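You operate a simulated robot arm through the tools that you are given. There is no shell and no other tool.

Carry out the task below with a simulated robot arm. There is one attempt and no reset: what you move stays moved.

## Task
Blow out rim holes Y23 and Y25, park the nozzle, then wipe the grit off the rim.
Fine: nozzle in its rest; wipe with the felt pad and put it back where it was; leave the other labelled holes. What is to be rubbed or washed off counts as gone when no trace of it is left.

Only the result counts: the job must be done as asked and must still hold three seconds after the hand-in. Knocking over, shifting, dropping, spilling or breaking anything else fails it.

## Robot
A 6-joint arm with a two-finger parallel gripper, fixed in place. Base frame: the origin is at the foot of the arm, x ahead of it, y to its left, z up. Readings come in cm, rad, newtons and seconds.
With the tool pointing down near the work surface it reaches from about 30 to 66 cm from the base axis. Its first joint turns from -2.007 to 2.007 rad. Payload 3.43 kg.
The TCP is the grasp point between the finger pads, 3.4 cm short of the fingertips. In the tool frame z runs along the fingers and y along their closing line. The gripper opens to 12.8 cm. The fingers are 2.4 cm wide and 1.2 cm thick; the gripper's body (4.8 by 13 cm) begins 9.6 cm behind the TCP.
Orientation is told as [roll, pitch, yaw] about the base's x, y, z axes, in that order, counted from this pose: with the fingers straight down and closing along the base's y, the tool's x points along the base's -x, its y along +y and its z along -z.

## Interface
- The arm moves only by the tool nudge_tool. Its argument "increments" is a list of rows, each a list of 3 entries, a list of its own where there are three numbers: the shift along the base's x, y, z in cm, then the turn, a rotation vector about the base's x, y, z in degrees, then the finger opening in cm, from 0 to 12.8. In form: [[[dx, dy, dz], [wx, wy, wz], fingers], ...]. A call has 1 to 20 rows; each row is the pose to reach, as a shift and turn from the pose commanded when the call began. Each row takes 0.2 s and may step no farther than 5 cm and 0.15 rad from the row before; otherwise, or with a gripper value out of range, the whole call is refused. Where a pose cannot be reached the arm comes as near as it can. A force on the tool above 40 N (or 10 N above the force at the start of the call, whichever is more), or a blocked arm, ends the call early, and 0.2 s more pass. The fingers move at their own pace (about 15.3 cm/s each) and stop on an object; they squeeze with about 30 N. The grip force told is the motor's: it shows also when the fingers shut on nothing. Time passes only in rows, and 0.2 s behind the last, so rows that repeat a pose let the fingers close. The reply holds the time, the measured pose of the TCP, the force on the tool along the base axes, the opening and the grip force, in the units named above and with some noise, with the torque about the TCP (base axes, N m) and any sound that the robot's microphone picked up.
- Cameras (640 x 400 px; columns grow to the right, rows downward): "scene" is fixed at [21.87, -63, 160.94]; the picture's right is [0.91, -0.41, 0.00], its down [-0.23, -0.52, -0.82] and it looks along [0.33, 0.75, -0.57] (base axes); focal length 325 px, centre (320, 200). "wrist" rides on the gripper at [7.6, -1.1, -16] in the tool frame; the picture's right is [0.15, 0.99, 0.00], its down [-0.88, 0.13, -0.46] and it looks along [-0.45, 0.07, 0.89] (tool axes); focal length 234 px, centre (320, 200). There is no depth. A picture from a camera that has moved, and an enlarged one, comes with that camera's place and axes in the base frame and with its lens. The place of the scene camera against the robot may be out by one fixed shift of up to 2.5 cm in any direction.
- capture(camera): a new picture of that camera. No time passes.
- move_column(by): slides the trunk up (or, below 0, down) by that many cm; the arm rides with it, the base frame stays. It gives what a move gives, with no picture.
- close_up(camera, box): a new picture of the part [left, top, right, bottom] of that camera's present view, enlarged. No time passes.
- job_done(): hands the job in; it is judged then, once.

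Nothing tells you positions but the pictures and the camera data. Unless the task says otherwise, let go and move clear before handing in.

The tools are called after ">>>" by a JSON object that holds its "api" and its "payload". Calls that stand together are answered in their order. nudge_tool: Moves the arm, as the interface text tells. Its arguments: {"type":"object","properties":{"increments":{"type":"array","items":{"type":"array"}}},"required":["increments"]} The other tools are called the same way: move_column (by) slides the trunk up or down; capture (camera) takes a picture; close_up (camera, box) takes an enlarged picture of a part of a camera's view; job_done () hands the job in.

At the start:

```text
time_s: 0.0
position: [43.2, 9.56, 119.33]
ee_rot: [0.002, 0.0, -0.001]
force: [-0.1, 1.1, -0.8]
wrist_torque: [-0.04, 0.02, -0.03]
finger_gap: 12.8
grasp_force: 0.1
trunk travel left (down, up): [-92.5, 6.5]
```

scene: 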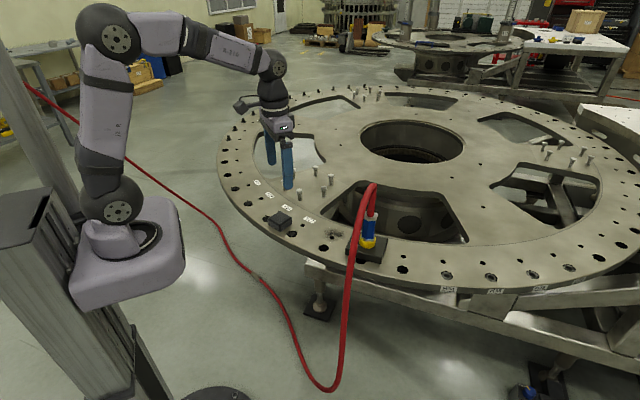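
wrist: 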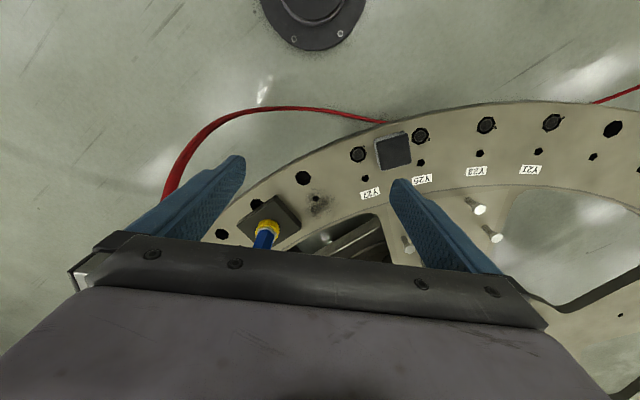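

I see a large rim ring with labelled holes, a blue/yellow nozzle on a hose standing in a dark rest, and a dark felt pad on the rim. I'll take enlarged pictures to identify labels, the grit and the nozzle.

>>> {"api": "close_up", "payload": {"camera": "scene", "box": [220, 160, 420, 285]}}

>>> {"api": "close_up", "payload": {"camera": "wrist", "box": [200, 90, 440, 260]}}

>>> {"api": "close_up", "payload": {"camera": "wrist", "box": [340, 90, 640, 260]}}

```text
3.20 times, centred on (320, 222) of scene
camera zoom: at [21.87, -63.0, 160.94], right [0.91, -0.41, 0.0], down [-0.23, -0.52, -0.82], along [0.33, 0.75, -0.57], focal length 1041 px, centre (320, 128)
```

zoom: 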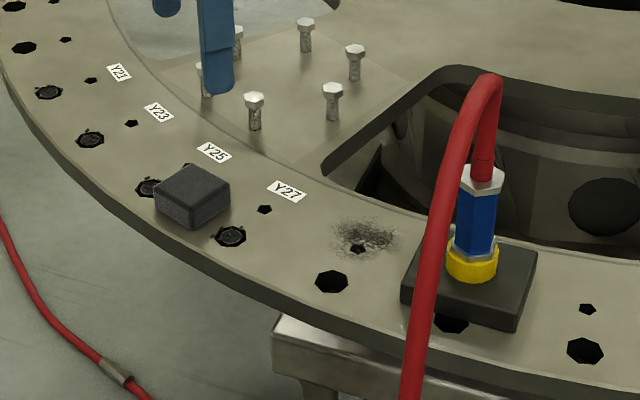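

```text
2.35 times, centred on (320, 175) of wrist
camera zoom: at [35.56, 8.33, 135.28], right [-0.15, 0.99, 0.0], down [0.88, 0.13, 0.46], along [0.45, 0.07, -0.89], focal length 551 px, centre (320, 259)
```

zoom: 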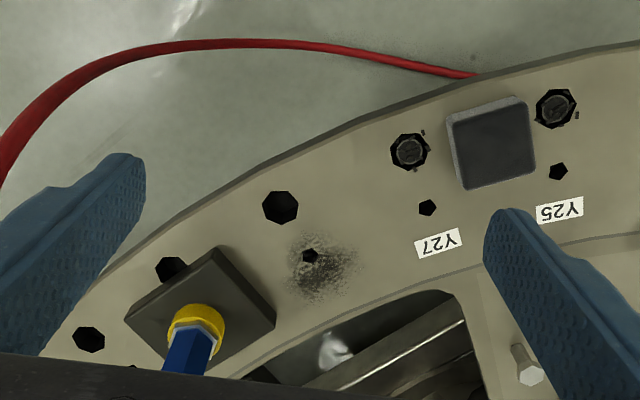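

```text
2.13 times, centred on (490, 175) of wrist
camera zoom: at [35.56, 8.33, 135.28], right [-0.15, 0.99, 0.0], down [0.88, 0.13, 0.46], along [0.45, 0.07, -0.89], focal length 500 px, centre (-43, 253)
```

zoom: 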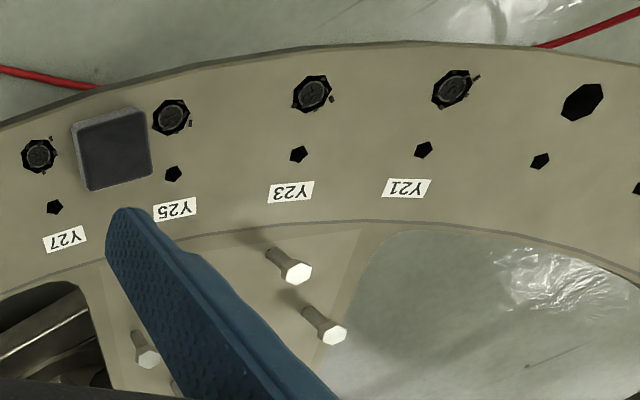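

The rim top seems to be at roughly z≈88, with the pad near (45,24), the grit near (60,12) and the nozzle rest near (62,2). I'll shift the wrist camera back and sideways to get a second view for triangulation.

>>> {"api": "nudge_tool", "payload": {"increments": [[[-2, -2, 0], [0, 0, 0], 12.8], [[-4, -4, 0], [0, 0, 0], 12.8], [[-6, -6, 0], [0, 0, 0], 12.8], [[-8, -8, 0], [0, 0, 0], 12.8], [[-8, -8, 0], [0, 0, 0], 12.8]]}}

```text
time_s: 1.2
position: [35.39, 1.63, 119.13]
ee_rot: [0.002, 0.002, 0.0]
force: [0.2, -0.3, 0.2]
wrist_torque: [-0.02, 0.02, 0.04]
finger_gap: 12.79
grasp_force: 0.1
trunk travel left (down, up): [-92.5, 6.5]
```

The arm has moved back; now I'll look at the nozzle with the wrist camera and the scene camera.

>>> {"api": "capture", "payload": {"camera": "wrist"}}

>>> {"api": "capture", "payload": {"camera": "scene"}}

```text
taken
camera wrist: at [27.59, 0.41, 135.22], right [-0.15, 0.99, 0.0], down [0.88, 0.13, 0.46], along [0.45, 0.07, -0.89], focal length 234 px, centre (320, 200)
```

wrist: 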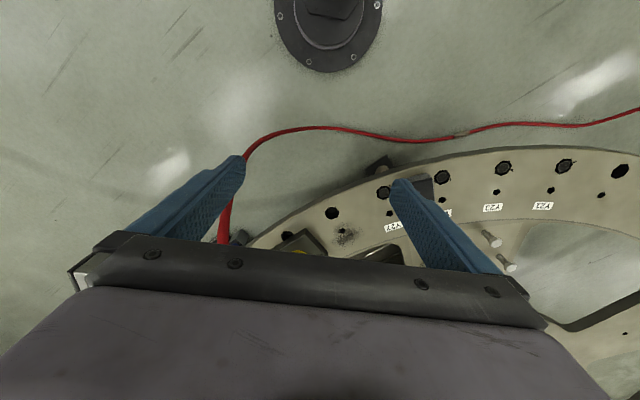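

```text
taken
```

scene: 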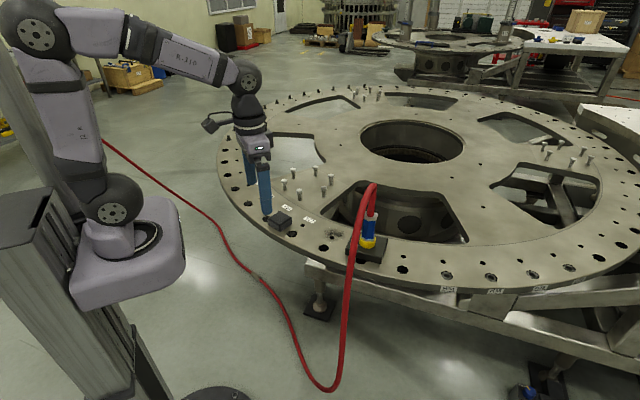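

The gripper body hides what lies ahead, so I'll tilt the fingers forward (about 45° around -y) so the wrist camera can look at the nozzle and hose.

>>> {"api": "nudge_tool", "payload": {"increments": [[[1, 0, 0], [0, -7.5, 0], 12.8], [[2, 0, 0], [0, -15, 0], 12.8], [[3, 0, 0], [0, -22.5, 0], 12.8], [[4, 0, 0], [0, -30, 0], 12.8], [[5, 0, 0], [0, -37.5, 0], 12.8], [[5, 0, 0], [0, -45, 0], 12.8], [[5, 0, 0], [0, -45, 0], 12.8]]}}

>>> {"api": "capture", "payload": {"camera": "wrist"}}

```text
time_s: 2.8
position: [43.61, 1.79, 119.69]
ee_rot: [-0.001, -0.783, -0.002]
force: [-0.4, -0.5, -0.3]
wrist_torque: [0.01, 0.0, 0.0]
finger_gap: 12.81
grasp_force: 0.0
out of reach, approached as far as the arm can: row 4, 5, 6, 7
trunk travel left (down, up): [-92.5, 6.5]
```

```text
taken
camera wrist: at [26.92, 0.62, 125.71], right [-0.1, 0.99, -0.1], down [0.3, 0.13, 0.94], along [0.95, 0.07, -0.31], focal length 234 px, centre (320, 200)
```

wrist: 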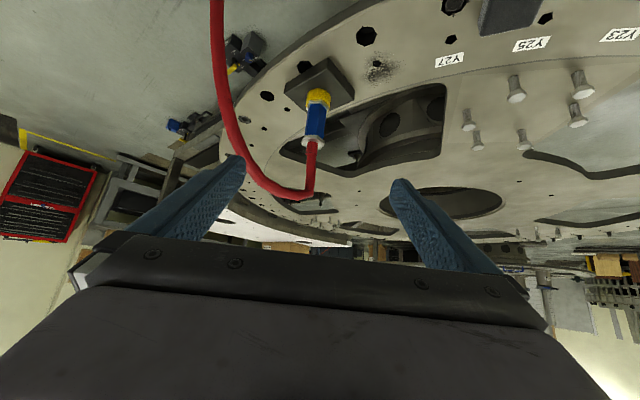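

The nozzle stands upright with the hose rising from its top and bending toward -y. I'll enlarge this view to get accurate pixel positions.

>>> {"api": "close_up", "payload": {"camera": "wrist", "box": [200, 0, 440, 210]}}

>>> {"api": "close_up", "payload": {"camera": "wrist", "box": [260, 40, 400, 160]}}

```text
1.90 times, centred on (320, 105) of wrist
camera zoom: at [26.92, 0.62, 125.71], right [-0.1, 0.99, -0.1], down [0.3, 0.13, 0.94], along [0.95, 0.07, -0.31], focal length 446 px, centre (320, 381)
```

zoom: 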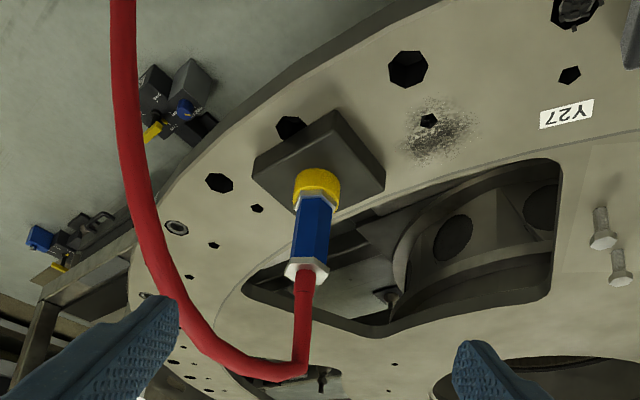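

```text
3.33 times, centred on (330, 100) of wrist
camera zoom: at [26.92, 0.62, 125.71], right [-0.1, 0.99, -0.1], down [0.3, 0.13, 0.94], along [0.95, 0.07, -0.31], focal length 781 px, centre (287, 533)
```

zoom: 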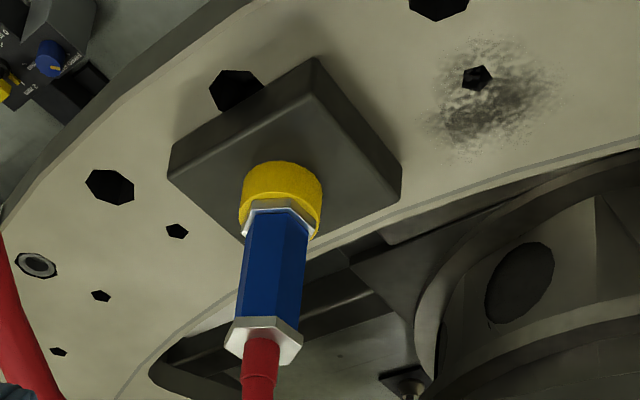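

The nozzle stands at about (65, 1) with its blue grip spanning z≈94–102; the hose arcs off toward -x/-y. I'll come in tilted 45° and yawed about -25°, so the gripper stays clear of the hose, and move to an intermediate viewing pose first.

>>> {"api": "nudge_tool", "payload": {"increments": [[[3, 1, -2], [0, 0, -8], 12.8], [[6, 3, -4], [0, 0, -16], 12.8], [[8, 5, -6], [0, 0, -25], 12.8], [[8, 5, -8], [0, 0, -25], 12.8], [[8, 5, -8], [0, 0, -25], 12.8]]}}

>>> {"api": "capture", "payload": {"camera": "wrist"}}

>>> {"api": "capture", "payload": {"camera": "scene"}}

```text
refused: row 3 steps farther than a row can; nothing moved
```

```text
taken
camera wrist: at [26.92, 0.62, 125.71], right [-0.1, 0.99, -0.1], down [0.3, 0.13, 0.94], along [0.95, 0.07, -0.31], focal length 234 px, centre (320, 200)
```

wrist: 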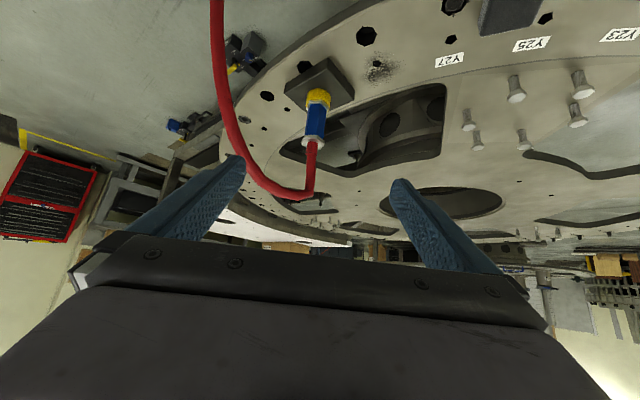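

```text
taken
```

scene: 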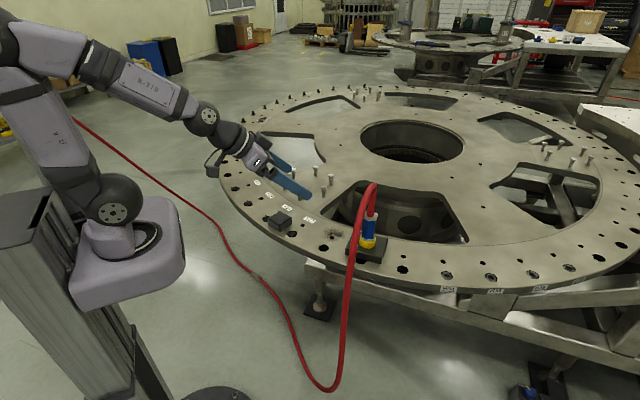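

The request was refused because one row turned 9°; I'll use smaller turning steps for the same pose.

>>> {"api": "nudge_tool", "payload": {"increments": [[[3, 1, -2], [0, 0, -8], 12.8], [[6, 3, -4], [0, 0, -16], 12.8], [[8, 5, -6], [0, 0, -24], 12.8], [[8, 5, -8], [0, 0, -25], 12.8], [[8, 5, -8], [0, 0, -25], 12.8]]}}

>>> {"api": "capture", "payload": {"camera": "wrist"}}

>>> {"api": "capture", "payload": {"camera": "scene"}}

```text
time_s: 4.0
position: [51.6, 6.72, 111.84]
ee_rot: [0.001, -0.787, -0.435]
force: [-0.1, 0.1, 0.3]
wrist_torque: [-0.02, 0.01, 0.0]
finger_gap: 12.8
grasp_force: 0.1
out of reach, approached as far as the arm can: row 1
trunk travel left (down, up): [-92.5, 6.5]
```

```text
taken
camera wrist: at [35.94, 12.81, 117.77], right [0.32, 0.94, -0.1], down [0.33, -0.01, 0.95], along [0.89, -0.34, -0.31], focal length 234 px, centre (320, 200)
```

wrist: 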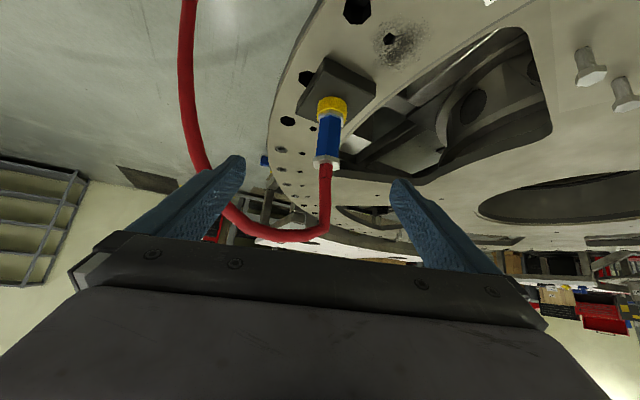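

```text
taken
```

scene: 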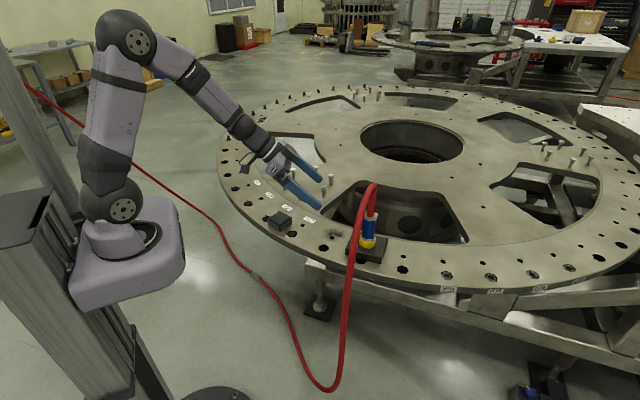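

I'll enlarge the nozzle in this view to refine its position.

>>> {"api": "close_up", "payload": {"camera": "wrist", "box": [260, 40, 420, 190]}}

>>> {"api": "close_up", "payload": {"camera": "scene", "box": [230, 140, 420, 280]}}

```text
2.67 times, centred on (340, 115) of wrist
camera zoom: at [35.94, 12.81, 117.77], right [0.32, 0.94, -0.1], down [0.33, -0.01, 0.95], along [0.89, -0.34, -0.31], focal length 624 px, centre (267, 427)
```

zoom: 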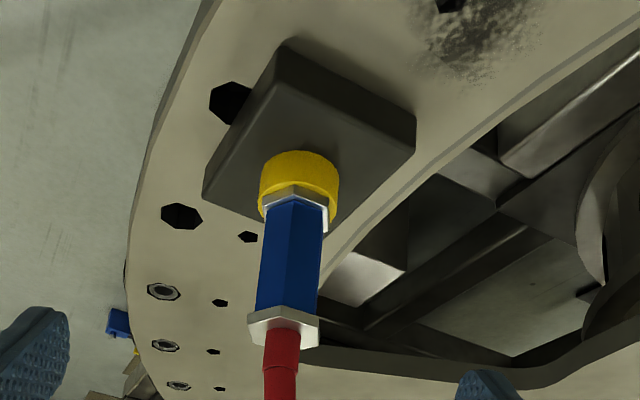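

```text
2.86 times, centred on (325, 210) of scene
camera zoom: at [21.87, -63.0, 160.94], right [0.91, -0.41, 0.0], down [-0.23, -0.52, -0.82], along [0.33, 0.75, -0.57], focal length 929 px, centre (306, 171)
```

zoom: 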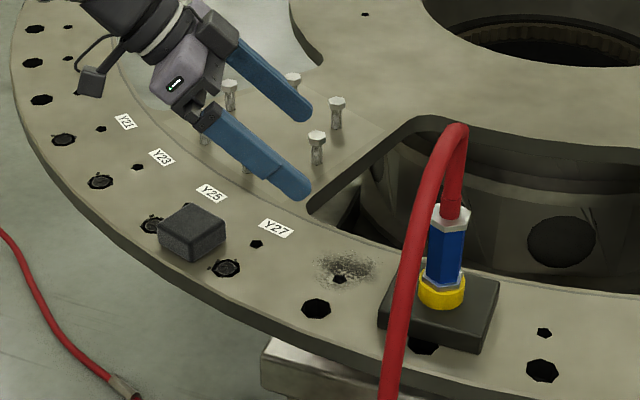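

Triangulating two views puts the nozzle axis at about (67.6, 1.0), with the blue hex spanning z≈91.5–99.5. I'll advance along the finger direction to about 10 cm short and check again.

>>> {"api": "nudge_tool", "payload": {"increments": [[[2, -0.6, -1.7], [0, 0, 0], 12.8], [[4, -1.2, -3.4], [0, 0, 0], 12.8], [[6, -1.8, -5.1], [0, 0, 0], 12.8], [[8, -2.3, -6.7], [0, 0, 0], 12.8], [[9.6, -2.7, -8.2], [0, 0, 0], 12.8], [[9.6, -2.7, -8.2], [0, 0, 0], 12.8]]}}

>>> {"api": "capture", "payload": {"camera": "wrist"}}

>>> {"api": "close_up", "payload": {"camera": "scene", "box": [230, 140, 420, 280]}}

```text
time_s: 5.4
position: [61.33, 4.06, 103.62]
ee_rot: [-0.001, -0.785, -0.438]
force: [-0.3, -0.4, -0.2]
wrist_torque: [-0.02, 0.0, 0.0]
finger_gap: 12.79
grasp_force: 0.1
trunk travel left (down, up): [-92.5, 6.5]
```

```text
taken
camera wrist: at [45.57, 10.11, 109.55], right [0.32, 0.94, -0.1], down [0.33, -0.01, 0.94], along [0.89, -0.34, -0.31], focal length 234 px, centre (320, 200)
```

wrist: 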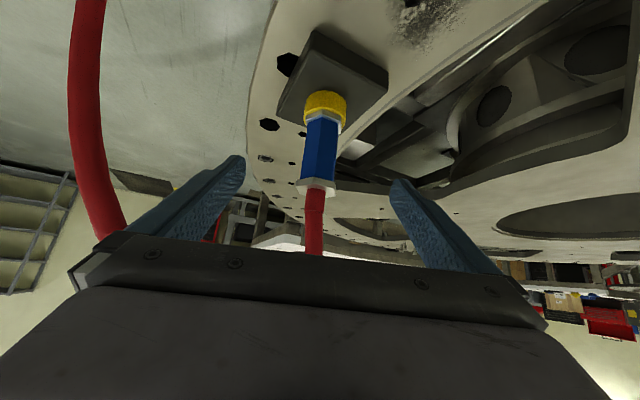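

```text
2.86 times, centred on (325, 210) of scene
camera zoom: at [21.87, -63.0, 160.94], right [0.91, -0.41, 0.0], down [-0.23, -0.52, -0.82], along [0.33, 0.75, -0.57], focal length 929 px, centre (306, 171)
```

zoom: 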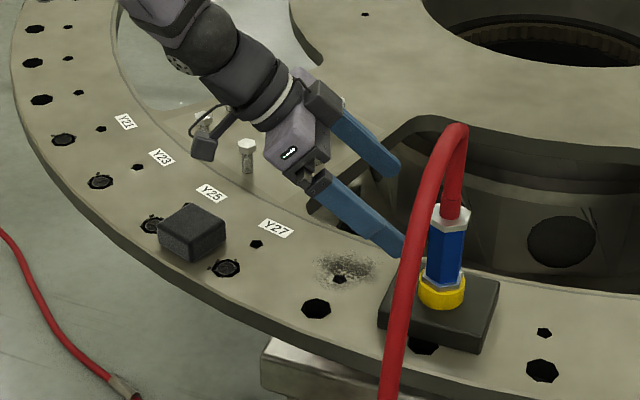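

The nozzle axis checks out at (67.7, 1.0). I'll advance the last 10 cm along the finger direction with the fingers still open, then check before closing.

>>> {"api": "nudge_tool", "payload": {"increments": [[[1.6, -0.75, -1.78], [0, 0, 0], 12.8], [[3.2, -1.5, -3.55], [0, 0, 0], 12.8], [[4.8, -2.25, -5.3], [0, 0, 0], 12.8], [[6.4, -3.0, -7.1], [0, 0, 0], 12.8], [[6.4, -3.0, -7.1], [0, 0, 0], 12.8]]}}

>>> {"api": "capture", "payload": {"camera": "wrist"}}

>>> {"api": "close_up", "payload": {"camera": "scene", "box": [290, 140, 450, 270]}}

```text
time_s: 6.6
position: [67.69, 0.99, 96.4]
ee_rot: [0.0, -0.785, -0.435]
force: [-0.6, 0.5, 0.0]
wrist_torque: [0.0, 0.01, -0.01]
finger_gap: 12.8
grasp_force: 0.0
trunk travel left (down, up): [-92.5, 6.5]
```

```text
taken
camera wrist: at [51.93, 7.08, 102.38], right [0.32, 0.94, -0.1], down [0.33, -0.01, 0.94], along [0.89, -0.34, -0.31], focal length 234 px, centre (320, 200)
```

wrist: 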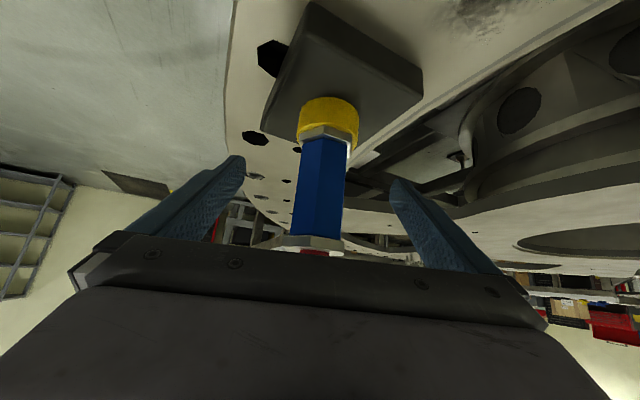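

```text
3.08 times, centred on (370, 205) of scene
camera zoom: at [21.87, -63.0, 160.94], right [0.91, -0.41, 0.0], down [-0.23, -0.52, -0.82], along [0.33, 0.75, -0.57], focal length 1001 px, centre (166, 185)
```

zoom: 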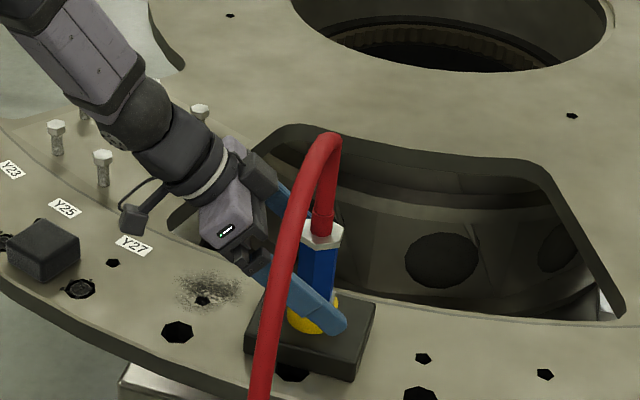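

The blue hex body lies right between the fingers at the grasp point. I'll close on it.

>>> {"api": "nudge_tool", "payload": {"increments": [[[0, 0, 0], [0, 0, 0], 6], [[0, 0, 0], [0, 0, 0], 3], [[0, 0, 0], [0, 0, 0], 3], [[0, 0, 0], [0, 0, 0], 3]]}}

>>> {"api": "capture", "payload": {"camera": "wrist"}}

```text
time_s: 7.6
position: [67.65, 0.95, 96.46]
ee_rot: [-0.001, -0.787, -0.437]
force: [0.2, -0.6, 1.3]
wrist_torque: [-0.12, 0.02, -0.02]
finger_gap: 3.51
grasp_force: 29.8
trunk travel left (down, up): [-92.5, 6.5]
```

```text
taken
camera wrist: at [51.94, 7.08, 102.41], right [0.32, 0.94, -0.1], down [0.33, -0.01, 0.94], along [0.89, -0.34, -0.31], focal length 234 px, centre (320, 200)
```

wrist: 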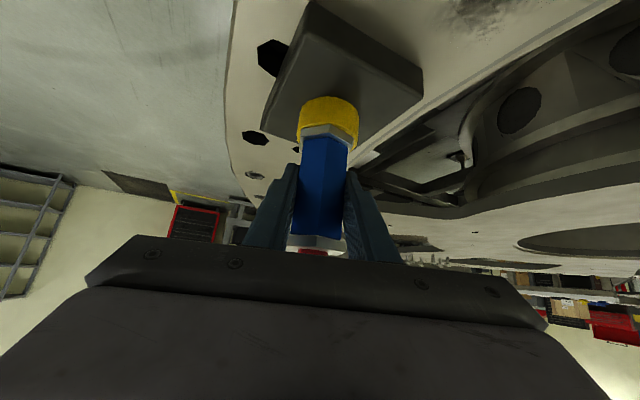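

Gripped firmly at 3.5 cm. I'll lift straight up slowly and look at the tip.

>>> {"api": "nudge_tool", "payload": {"increments": [[[0, 0, 1], [0, 0, 0], 2], [[0, 0, 2], [0, 0, 0], 2], [[0, 0, 4], [0, 0, 0], 2], [[0, 0, 6], [0, 0, 0], 2], [[0, 0, 8], [0, 0, 0], 2], [[0, 0, 10], [0, 0, 0], 2], [[0, 0, 10], [0, 0, 0], 2]]}}

>>> {"api": "capture", "payload": {"camera": "wrist"}}

>>> {"api": "close_up", "payload": {"camera": "scene", "box": [290, 120, 450, 270]}}

```text
time_s: 9.2
position: [67.73, 1.02, 106.55]
ee_rot: [-0.002, -0.785, -0.435]
force: [0.3, -0.4, -2.6]
wrist_torque: [0.03, -0.01, -0.04]
finger_gap: 3.53
grasp_force: 29.9
trunk travel left (down, up): [-92.5, 6.5]
```

```text
taken
camera wrist: at [52.09, 7.08, 112.43], right [0.32, 0.94, -0.1], down [0.33, -0.01, 0.94], along [0.89, -0.34, -0.31], focal length 234 px, centre (320, 200)
```

wrist: 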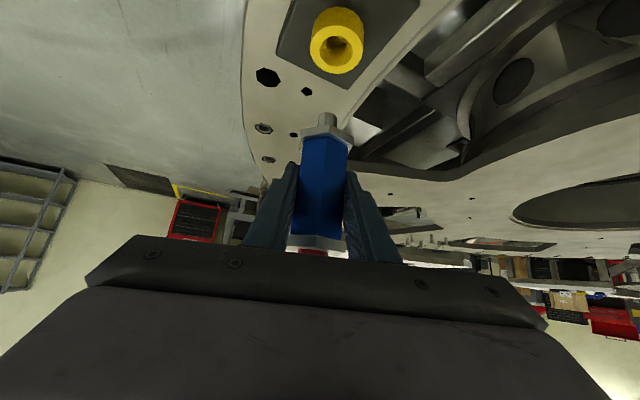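

```text
2.67 times, centred on (370, 195) of scene
camera zoom: at [21.87, -63.0, 160.94], right [0.91, -0.41, 0.0], down [-0.23, -0.52, -0.82], along [0.33, 0.75, -0.57], focal length 867 px, centre (187, 213)
```

zoom: 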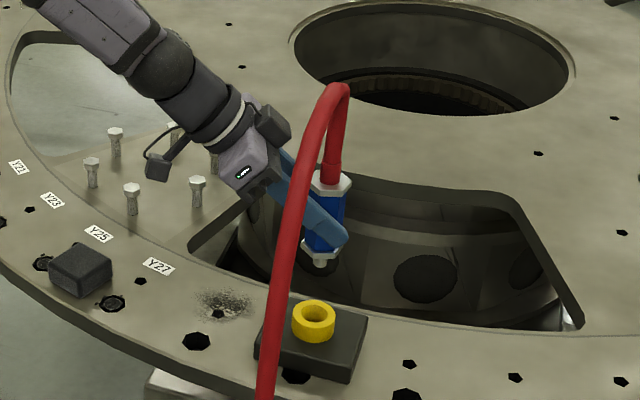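

The nozzle is free: a short silver tip sits straight below the grasp point, about 7.0 cm under the TCP, and the yellow collar stays with the rest. I'll carry it high and on the inner side of the rim, away from Y27, toward Y25.

>>> {"api": "nudge_tool", "payload": {"increments": [[[-1, 2.5, 2], [0, 0, 0], 2], [[-2, 5, 4], [0, 0, 0], 2], [[-3, 8, 6], [0, 0, 0], 2], [[-4, 11, 6.5], [0, 0, 0], 2], [[-5.5, 14, 6.5], [0, 0, 0], 2], [[-7, 17, 6.5], [0, 0, 0], 2], [[-8.3, 20, 6.5], [0, 0, 0], 2], [[-9.7, 23, 6.5], [0, 0, 0], 2], [[-9.7, 23, 6.5], [0, 0, 0], 2]]}}

>>> {"api": "capture", "payload": {"camera": "wrist"}}

>>> {"api": "capture", "payload": {"camera": "scene"}}

```text
time_s: 11.2
position: [58.18, 24.06, 112.98]
ee_rot: [0.001, -0.785, -0.437]
force: [-0.1, 1.2, -3.0]
wrist_torque: [0.01, 0.02, 0.01]
finger_gap: 3.52
grasp_force: 30.2
trunk travel left (down, up): [-92.5, 6.5]
```

```text
taken
camera wrist: at [42.44, 30.17, 118.92], right [0.32, 0.94, -0.1], down [0.33, -0.01, 0.94], along [0.89, -0.34, -0.31], focal length 234 px, centre (320, 200)
```

wrist: 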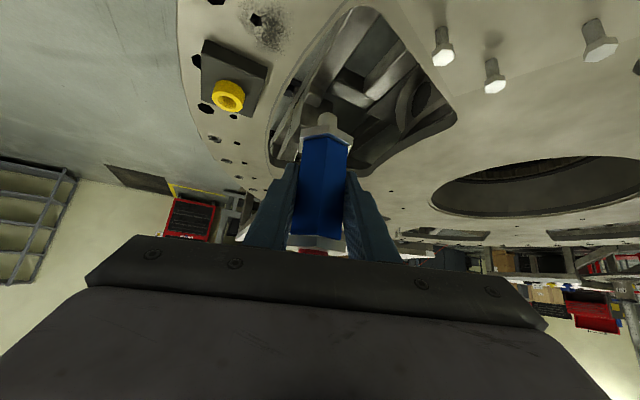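

```text
taken
```

scene: 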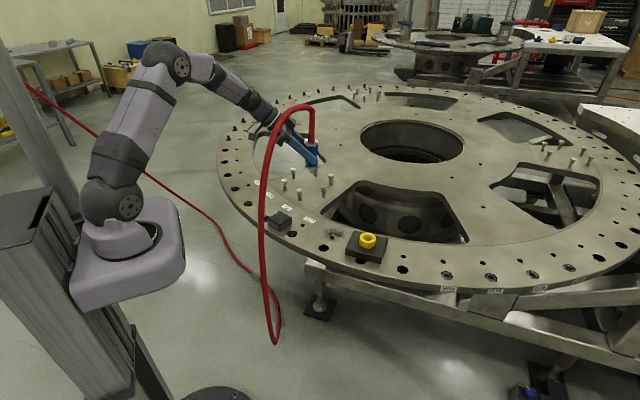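

The hose follows freely and hangs off the outside of the rim. Next I'll move to above Y25 at about (42.4, 30.2), with the tip still some 12 cm up.

>>> {"api": "nudge_tool", "payload": {"increments": [[[-3, 1.5, 0], [0, 0, 0], 2], [[-6, 3, 0], [0, 0, 0], 2], [[-9, 4.5, -1], [0, 0, 0], 2], [[-12, 5.5, -3], [0, 0, 0], 2], [[-14, 6, -5], [0, 0, 0], 2], [[-15.6, 6.2, -7], [0, 0, 0], 2], [[-15.6, 6.2, -7], [0, 0, 0], 2]]}}

>>> {"api": "capture", "payload": {"camera": "wrist"}}

>>> {"api": "capture", "payload": {"camera": "scene"}}

```text
time_s: 12.8
position: [42.24, 30.3, 105.93]
ee_rot: [-0.001, -0.786, -0.435]
force: [0.3, -0.9, -2.9]
wrist_torque: [0.03, -0.01, 0.01]
finger_gap: 3.5
grasp_force: 30.3
trunk travel left (down, up): [-92.5, 6.5]
```

```text
taken
camera wrist: at [26.64, 36.4, 111.9], right [0.32, 0.94, -0.1], down [0.33, -0.01, 0.94], along [0.89, -0.34, -0.31], focal length 234 px, centre (320, 200)
```

wrist: 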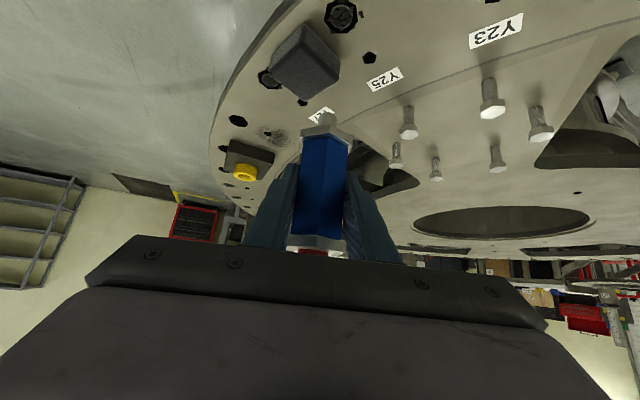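

```text
taken
```

scene: 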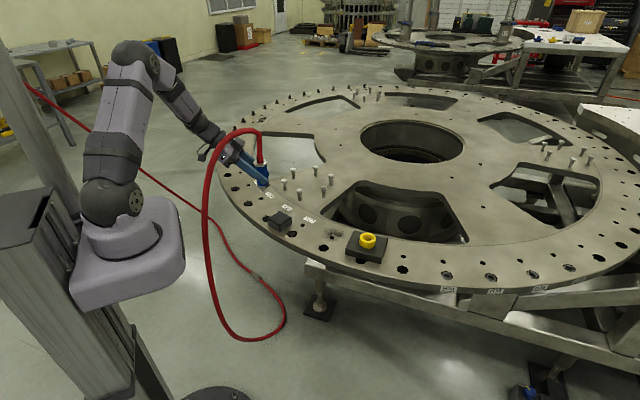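

I can see the Y25 hole near the top of the wrist view. I'll enlarge it to refine its position.

>>> {"api": "close_up", "payload": {"camera": "wrist", "box": [220, 0, 420, 140]}}

>>> {"api": "close_up", "payload": {"camera": "scene", "box": [190, 120, 350, 250]}}

```text
2.86 times, centred on (320, 70) of wrist
camera zoom: at [26.64, 36.4, 111.9], right [0.32, 0.94, -0.1], down [0.33, -0.01, 0.94], along [0.89, -0.34, -0.31], focal length 669 px, centre (320, 571)
```

zoom: 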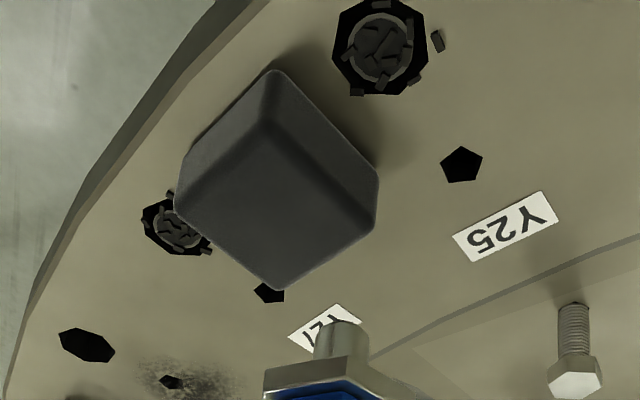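

```text
3.08 times, centred on (270, 185) of scene
camera zoom: at [21.87, -63.0, 160.94], right [0.91, -0.41, 0.0], down [-0.23, -0.52, -0.82], along [0.33, 0.75, -0.57], focal length 1001 px, centre (474, 246)
```

zoom: 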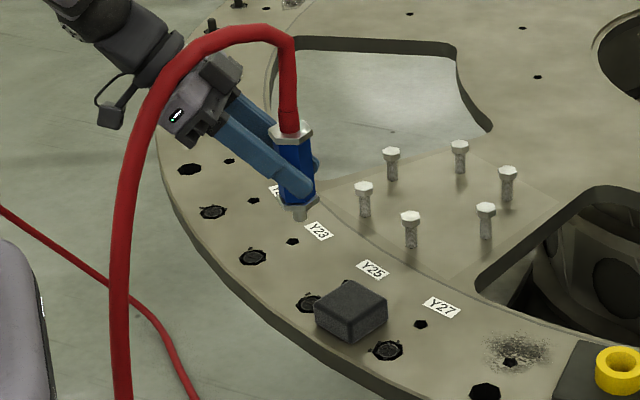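

Two views agree that Y25 is at about (42.55, 30.4) on a rim top of z≈86.4. I'll lower the tip to about 3 cm above the hole first and check clearance to the pad.

>>> {"api": "nudge_tool", "payload": {"increments": [[[0.1, 0.05, -3], [0, 0, 0], 2], [[0.2, 0.1, -6], [0, 0, 0], 2], [[0.2, 0.1, -8], [0, 0, 0], 2], [[0.2, 0.1, -9.5], [0, 0, 0], 2], [[0.2, 0.1, -9.5], [0, 0, 0], 2]]}}

>>> {"api": "capture", "payload": {"camera": "wrist"}}

>>> {"api": "close_up", "payload": {"camera": "scene", "box": [210, 150, 330, 250]}}

```text
time_s: 14.0
position: [42.45, 30.37, 96.33]
ee_rot: [0.0, -0.786, -0.438]
force: [0.0, 0.4, -2.8]
wrist_torque: [0.03, 0.04, -0.02]
finger_gap: 3.55
grasp_force: 29.8
trunk travel left (down, up): [-92.5, 6.5]
```

```text
taken
camera wrist: at [26.86, 36.39, 102.38], right [0.32, 0.94, -0.1], down [0.33, -0.01, 0.94], along [0.89, -0.34, -0.31], focal length 234 px, centre (320, 200)
```

wrist: 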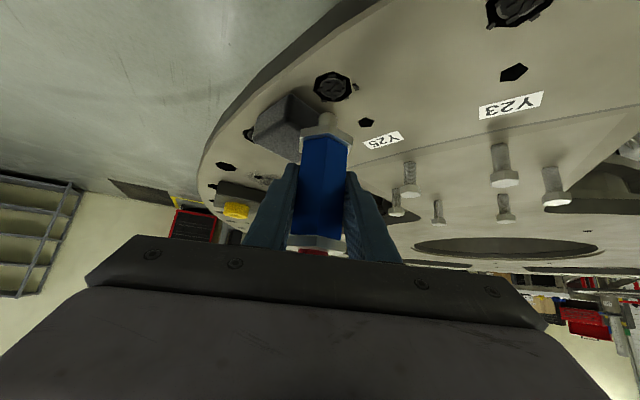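

```text
4.00 times, centred on (270, 200) of scene
camera zoom: at [21.87, -63.0, 160.94], right [0.91, -0.41, 0.0], down [-0.23, -0.52, -0.82], along [0.33, 0.75, -0.57], focal length 1301 px, centre (520, 200)
```

zoom: 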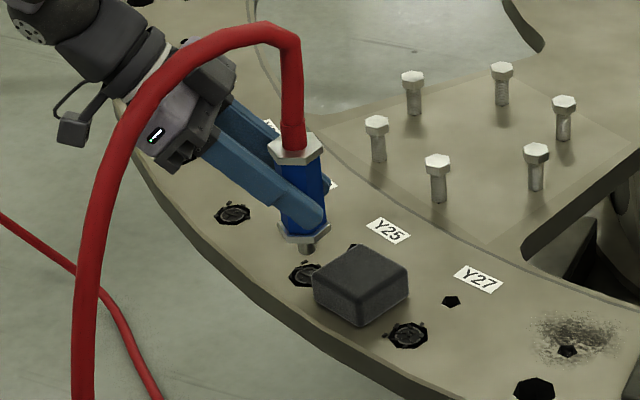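

The tip is above Y25 and clear of the pad. I'll lower it to about 1.5 cm over the hole and dwell, listening for air.

>>> {"api": "nudge_tool", "payload": {"increments": [[[0.05, 0, -0.8], [0, 0, 0], 2], [[0.05, 0, -1.5], [0, 0, 0], 2], [[0.05, 0, -1.5], [0, 0, 0], 2], [[0.05, 0, -1.5], [0, 0, 0], 2], [[0.05, 0, -1.5], [0, 0, 0], 2], [[0.05, 0, -1.5], [0, 0, 0], 2]]}}

>>> {"api": "close_up", "payload": {"camera": "wrist", "box": [230, 40, 430, 180]}}

>>> {"api": "close_up", "payload": {"camera": "scene", "box": [210, 150, 330, 250]}}

```text
time_s: 15.4
position: [42.63, 30.34, 94.97]
ee_rot: [0.0, -0.785, -0.437]
force: [-0.6, 0.3, -3.1]
wrist_torque: [0.01, 0.01, 0.03]
finger_gap: 3.54
grasp_force: 29.9
trunk travel left (down, up): [-92.5, 6.5]
```

```text
2.86 times, centred on (330, 110) of wrist
camera zoom: at [26.9, 36.38, 100.9], right [0.32, 0.94, -0.1], down [0.33, -0.01, 0.94], along [0.89, -0.34, -0.31], focal length 669 px, centre (291, 457)
```

zoom: 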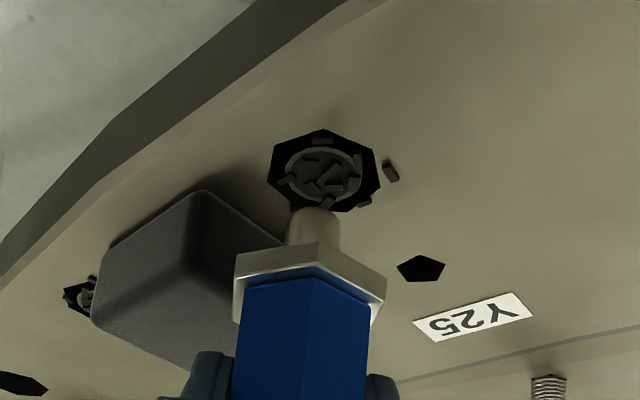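

```text
4.00 times, centred on (270, 200) of scene
camera zoom: at [21.87, -63.0, 160.94], right [0.91, -0.41, 0.0], down [-0.23, -0.52, -0.82], along [0.33, 0.75, -0.57], focal length 1301 px, centre (520, 200)
```

zoom: 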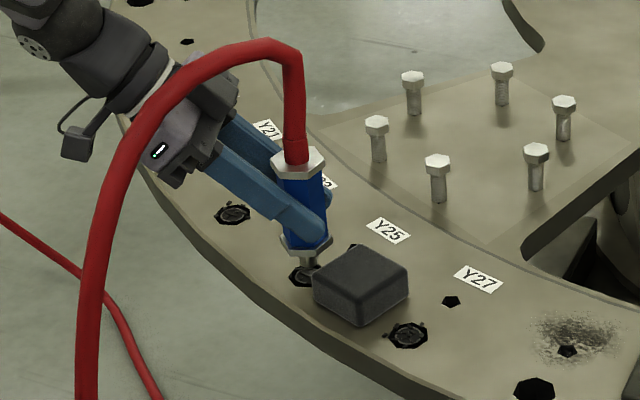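

No air sound at ~1.3 cm height. I'll go a bit closer (in small steps, watching force) and dwell longer, centring slightly.

>>> {"api": "nudge_tool", "payload": {"increments": [[[-0.1, 0.1, -0.25], [0, 0, 0], 2], [[-0.1, 0.1, -0.5], [0, 0, 0], 2], [[-0.1, 0.1, -0.75], [0, 0, 0], 2], [[-0.1, 0.1, -0.75], [0, 0, 0], 2], [[-0.1, 0.1, -0.75], [0, 0, 0], 2], [[-0.1, 0.1, -0.75], [0, 0, 0], 2], [[-0.1, 0.1, -0.75], [0, 0, 0], 2]]}}

>>> {"api": "close_up", "payload": {"camera": "wrist", "box": [230, 40, 430, 180]}}

```text
time_s: 17.0
position: [42.55, 30.46, 94.33]
ee_rot: [0.0, -0.787, -0.436]
force: [-0.7, 0.4, -1.7]
wrist_torque: [-0.01, 0.0, -0.01]
finger_gap: 3.53
grasp_force: 30.3
trunk travel left (down, up): [-92.5, 6.5]
```

```text
2.86 times, centred on (330, 110) of wrist
camera zoom: at [26.83, 36.49, 100.15], right [0.32, 0.94, -0.1], down [0.33, -0.01, 0.94], along [0.89, -0.34, -0.31], focal length 669 px, centre (291, 457)
```

zoom: 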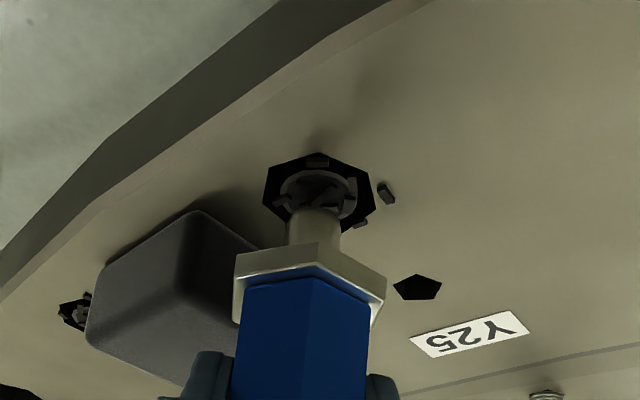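

Still nothing heard; the tip is now about 0.3–0.5 cm above the rim surface. I'll dwell longer here before trying anything else.

>>> {"api": "nudge_tool", "payload": {"increments": [[[-0.1, 0.05, 0], [0, 0, 0], 2], [[-0.1, 0.05, 0], [0, 0, 0], 2], [[-0.1, 0.05, 0], [0, 0, 0], 2], [[-0.1, 0.05, 0], [0, 0, 0], 2], [[-0.1, 0.05, 0], [0, 0, 0], 2], [[-0.1, 0.05, 0], [0, 0, 0], 2], [[-0.1, 0.05, 0], [0, 0, 0], 2], [[-0.1, 0.05, 0], [0, 0, 0], 2], [[-0.1, 0.05, 0], [0, 0, 0], 2], [[-0.1, 0.05, 0], [0, 0, 0], 2]]}}

>>> {"api": "close_up", "payload": {"camera": "wrist", "box": [230, 40, 430, 180]}}

>>> {"api": "close_up", "payload": {"camera": "scene", "box": [210, 150, 330, 250]}}

```text
time_s: 19.2
position: [42.39, 30.56, 94.32]
ee_rot: [-0.001, -0.786, -0.437]
force: [0.3, 0.3, -1.9]
wrist_torque: [0.01, 0.02, -0.01]
finger_gap: 3.52
grasp_force: 29.5
trunk travel left (down, up): [-92.5, 6.5]
```

```text
2.86 times, centred on (330, 110) of wrist
camera zoom: at [26.73, 36.55, 100.15], right [0.32, 0.94, -0.1], down [0.33, -0.01, 0.94], along [0.89, -0.34, -0.31], focal length 669 px, centre (291, 457)
```

zoom: 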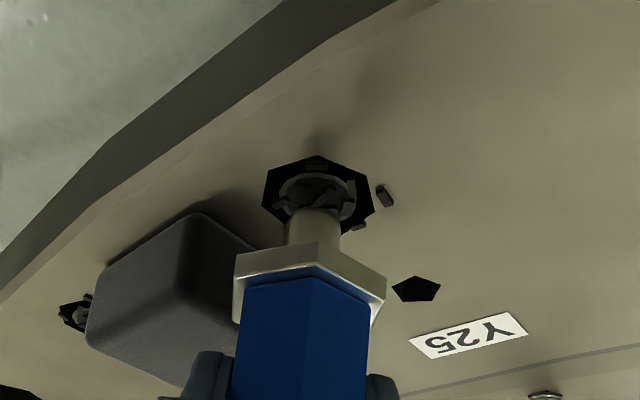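

```text
4.00 times, centred on (270, 200) of scene
camera zoom: at [21.87, -63.0, 160.94], right [0.91, -0.41, 0.0], down [-0.23, -0.52, -0.82], along [0.33, 0.75, -0.57], focal length 1301 px, centre (520, 200)
```

zoom: 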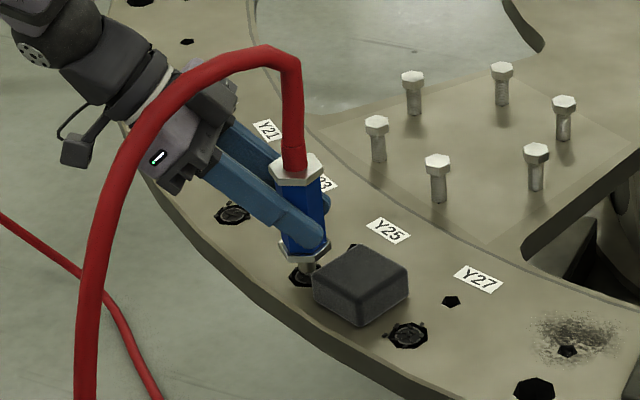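

The pad limits how low I can go at Y25 with this yaw. I'll try Y23 first, which has open space around it, so I can find out how the nozzle works; raising and moving to above (38.5, 42.8).

>>> {"api": "nudge_tool", "payload": {"increments": [[[0, 0, 3], [0, 0, 0], 2], [[0, 0, 6], [0, 0, 0], 2], [[0, 0.5, 9], [0, 0, 0], 2], [[-1, 3.5, 9], [0, 0, 0], 2], [[-2, 6.5, 9], [0, 0, 0], 2], [[-3, 9.5, 9], [0, 0, 0], 2], [[-3.9, 12.3, 9], [0, 0, 0], 2], [[-3.9, 12.3, 7], [0, 0, 0], 2], [[-3.9, 12.3, 7], [0, 0, 0], 2]]}}

>>> {"api": "capture", "payload": {"camera": "wrist"}}

>>> {"api": "capture", "payload": {"camera": "scene"}}

```text
time_s: 21.2
position: [38.45, 42.94, 101.2]
ee_rot: [0.001, -0.784, -0.436]
force: [-0.4, -1.8, -2.4]
wrist_torque: [0.02, 0.02, -0.02]
finger_gap: 3.49
grasp_force: 30.3
trunk travel left (down, up): [-92.5, 6.5]
```

```text
taken
camera wrist: at [22.84, 48.92, 107.14], right [0.32, 0.94, -0.1], down [0.33, -0.01, 0.94], along [0.89, -0.34, -0.31], focal length 234 px, centre (320, 200)
```

wrist: 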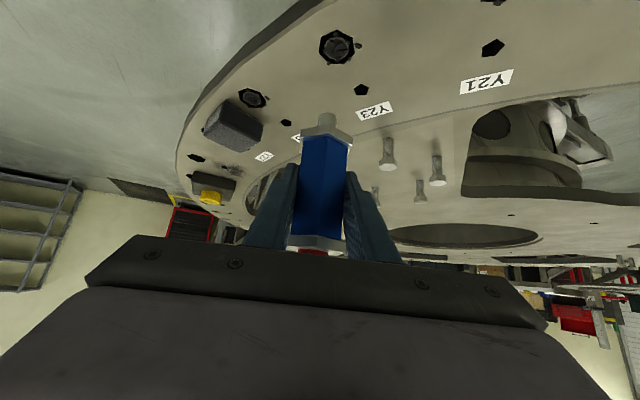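

```text
taken
```

scene: 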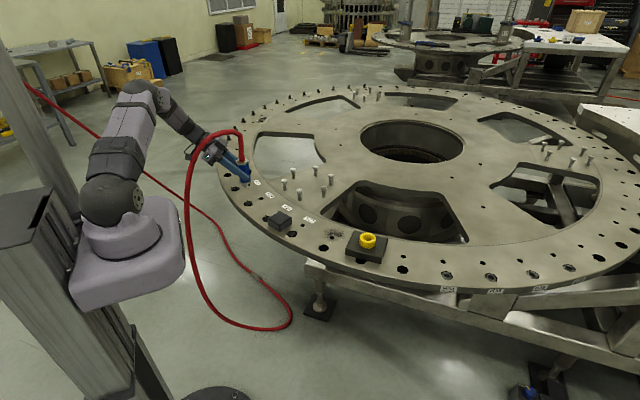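

The TCP is already nearly over Y23 (38.3, 43.0). I'll go down to about 1 cm above it and look.

>>> {"api": "nudge_tool", "payload": {"increments": [[[-0.1, 0.05, -2.5], [0, 0, 0], 2], [[-0.1, 0.05, -5], [0, 0, 0], 2], [[-0.1, 0.05, -6.5], [0, 0, 0], 2], [[-0.1, 0.05, -6.5], [0, 0, 0], 2]]}}

>>> {"api": "close_up", "payload": {"camera": "wrist", "box": [230, 40, 430, 180]}}

>>> {"api": "close_up", "payload": {"camera": "scene", "box": [180, 130, 310, 230]}}

```text
time_s: 22.2
position: [38.24, 42.91, 94.79]
ee_rot: [0.001, -0.785, -0.435]
force: [-0.1, 0.2, -2.4]
wrist_torque: [0.0, -0.02, -0.01]
finger_gap: 3.49
grasp_force: 30.4
trunk travel left (down, up): [-92.5, 6.5]
```

```text
2.86 times, centred on (330, 110) of wrist
camera zoom: at [22.7, 48.91, 100.67], right [0.32, 0.94, -0.1], down [0.33, -0.01, 0.94], along [0.89, -0.34, -0.31], focal length 669 px, centre (291, 457)
```

zoom: 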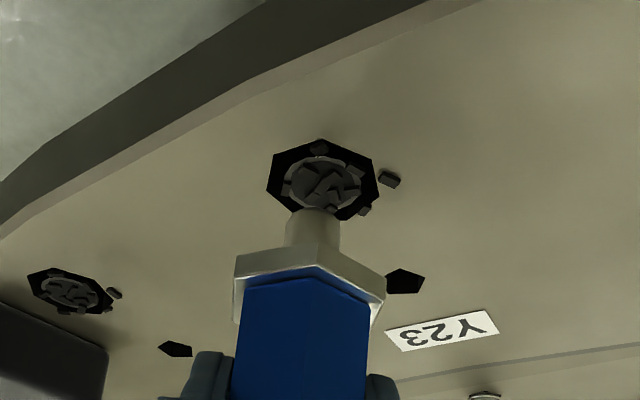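

```text
4.00 times, centred on (245, 180) of scene
camera zoom: at [21.87, -63.0, 160.94], right [0.91, -0.41, 0.0], down [-0.23, -0.52, -0.82], along [0.33, 0.75, -0.57], focal length 1301 px, centre (620, 280)
```

zoom: 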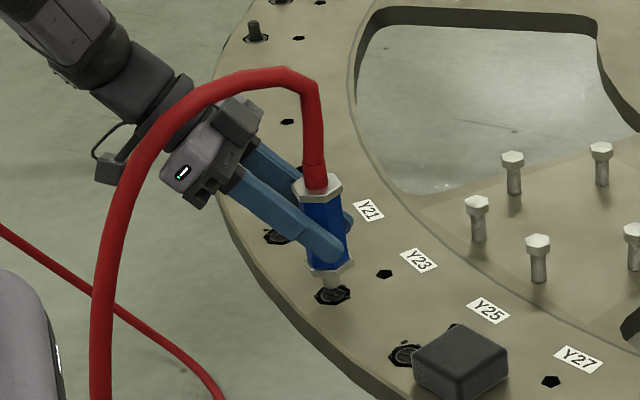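

Tip is ~1.3 cm above Y23, well centred. I'll lower in small steps toward and just into the hole, watching the force and sound.

>>> {"api": "nudge_tool", "payload": {"increments": [[[-0.1, 0.05, -0.3], [0, 0, 0], 2], [[-0.1, 0.05, -0.6], [0, 0, 0], 2], [[-0.1, 0.05, -0.9], [0, 0, 0], 2], [[-0.1, 0.05, -1.1], [0, 0, 0], 2], [[-0.1, 0.05, -1.1], [0, 0, 0], 2], [[-0.1, 0.05, -1.1], [0, 0, 0], 2]]}}

>>> {"api": "close_up", "payload": {"camera": "wrist", "box": [230, 40, 430, 180]}}

```text
time_s: 23.6
position: [38.26, 42.91, 93.63]
ee_rot: [-0.003, -0.785, -0.437]
force: [0.1, -0.4, -2.3]
wrist_torque: [0.0, 0.0, 0.02]
finger_gap: 3.5
grasp_force: 29.7
trunk travel left (down, up): [-92.5, 6.5]
```

```text
2.86 times, centred on (330, 110) of wrist
camera zoom: at [22.62, 48.96, 99.54], right [0.32, 0.94, -0.1], down [0.33, -0.01, 0.94], along [0.89, -0.34, -0.31], focal length 669 px, centre (291, 457)
```

zoom: 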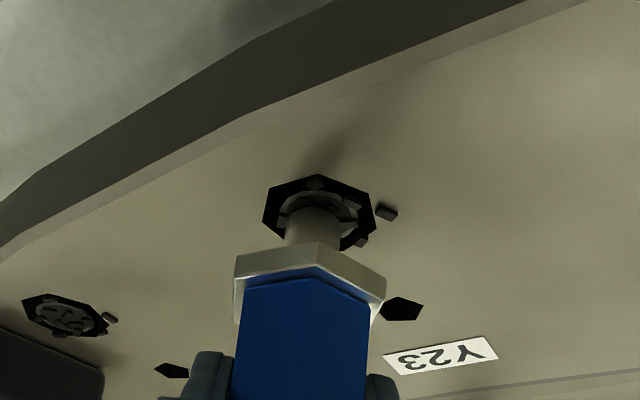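

The tip is now centred at rim level in Y23 with no contact force yet. I'll keep lowering gently to insert the tip.

>>> {"api": "nudge_tool", "payload": {"increments": [[[0, 0.05, -0.2], [0, 0, 0], 2], [[0, 0.05, -0.4], [0, 0, 0], 2], [[0, 0.05, -0.6], [0, 0, 0], 2], [[0, 0.05, -0.6], [0, 0, 0], 2], [[0, 0.05, -0.6], [0, 0, 0], 2], [[0, 0.05, -0.6], [0, 0, 0], 2]]}}

>>> {"api": "close_up", "payload": {"camera": "wrist", "box": [230, 40, 430, 180]}}

```text
time_s: 25.0
position: [38.24, 43.04, 93.27]
ee_rot: [0.007, -0.787, -0.44]
force: [1.5, 1.3, 22.8]
wrist_torque: [0.12, -0.18, 0.09]
finger_gap: 3.53
grasp_force: 30.0
trunk travel left (down, up): [-92.5, 6.5]
```

```text
2.86 times, centred on (330, 110) of wrist
camera zoom: at [22.58, 48.94, 99.2], right [0.32, 0.94, -0.1], down [0.32, -0.01, 0.95], along [0.89, -0.34, -0.31], focal length 669 px, centre (291, 457)
```

zoom: 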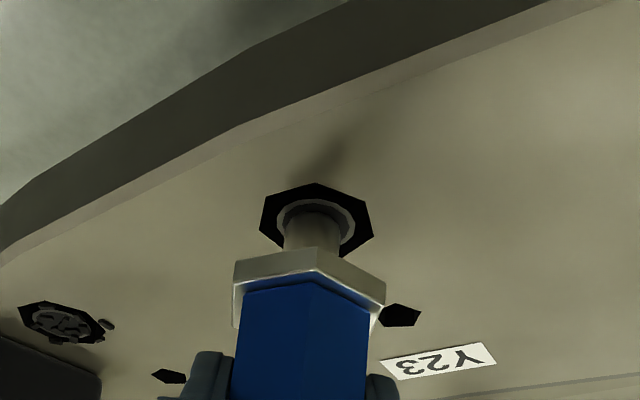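

The chips in Y23 vanished once the tip was pressed on its seat (about 23 N). I'll hold briefly, then lift to verify the hole is clean.

>>> {"api": "nudge_tool", "payload": {"increments": [[[0, 0, 0], [0, 0, 0], 2], [[0, 0, 0], [0, 0, 0], 2], [[0, 0, 0.4], [0, 0, 0], 2], [[0, 0, 1], [0, 0, 0], 2], [[0, 0, 3], [0, 0, 0], 2], [[0, 0, 6], [0, 0, 0], 2], [[0, 0, 9], [0, 0, 0], 2], [[0, 0, 9], [0, 0, 0], 2]]}}

>>> {"api": "close_up", "payload": {"camera": "wrist", "box": [180, 0, 420, 150]}}

>>> {"api": "close_up", "payload": {"camera": "scene", "box": [180, 130, 340, 250]}}

```text
time_s: 26.8
position: [38.28, 43.04, 102.0]
ee_rot: [-0.003, -0.786, -0.436]
force: [0.2, 1.1, -2.2]
wrist_torque: [-0.01, 0.06, -0.02]
finger_gap: 3.51
grasp_force: 30.3
trunk travel left (down, up): [-92.5, 6.5]
```

```text
2.67 times, centred on (300, 75) of wrist
camera zoom: at [22.67, 49.08, 107.99], right [0.32, 0.94, -0.11], down [0.33, -0.01, 0.94], along [0.89, -0.34, -0.31], focal length 624 px, centre (373, 533)
```

zoom: 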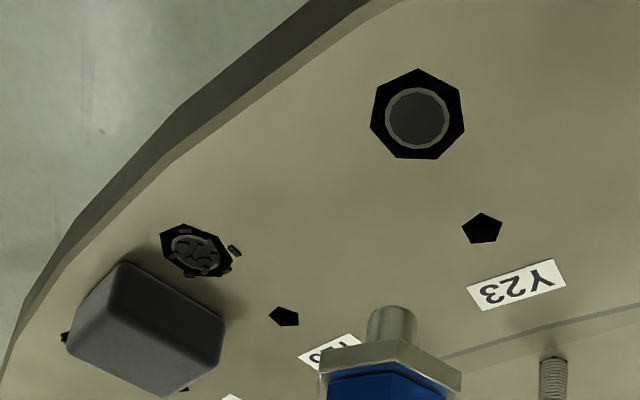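

```text
3.33 times, centred on (260, 190) of scene
camera zoom: at [21.87, -63.0, 160.94], right [0.91, -0.41, 0.0], down [-0.23, -0.52, -0.82], along [0.33, 0.75, -0.57], focal length 1084 px, centre (520, 233)
```

zoom: 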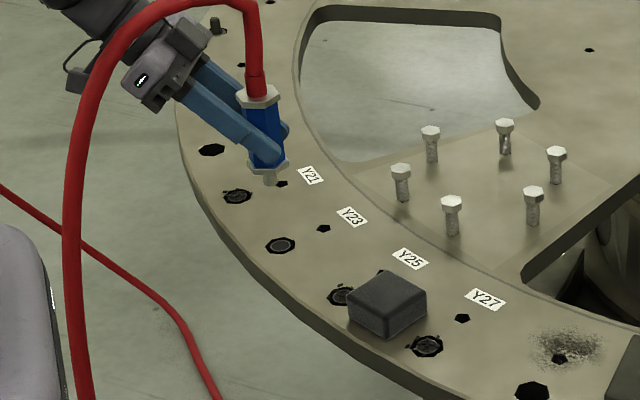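

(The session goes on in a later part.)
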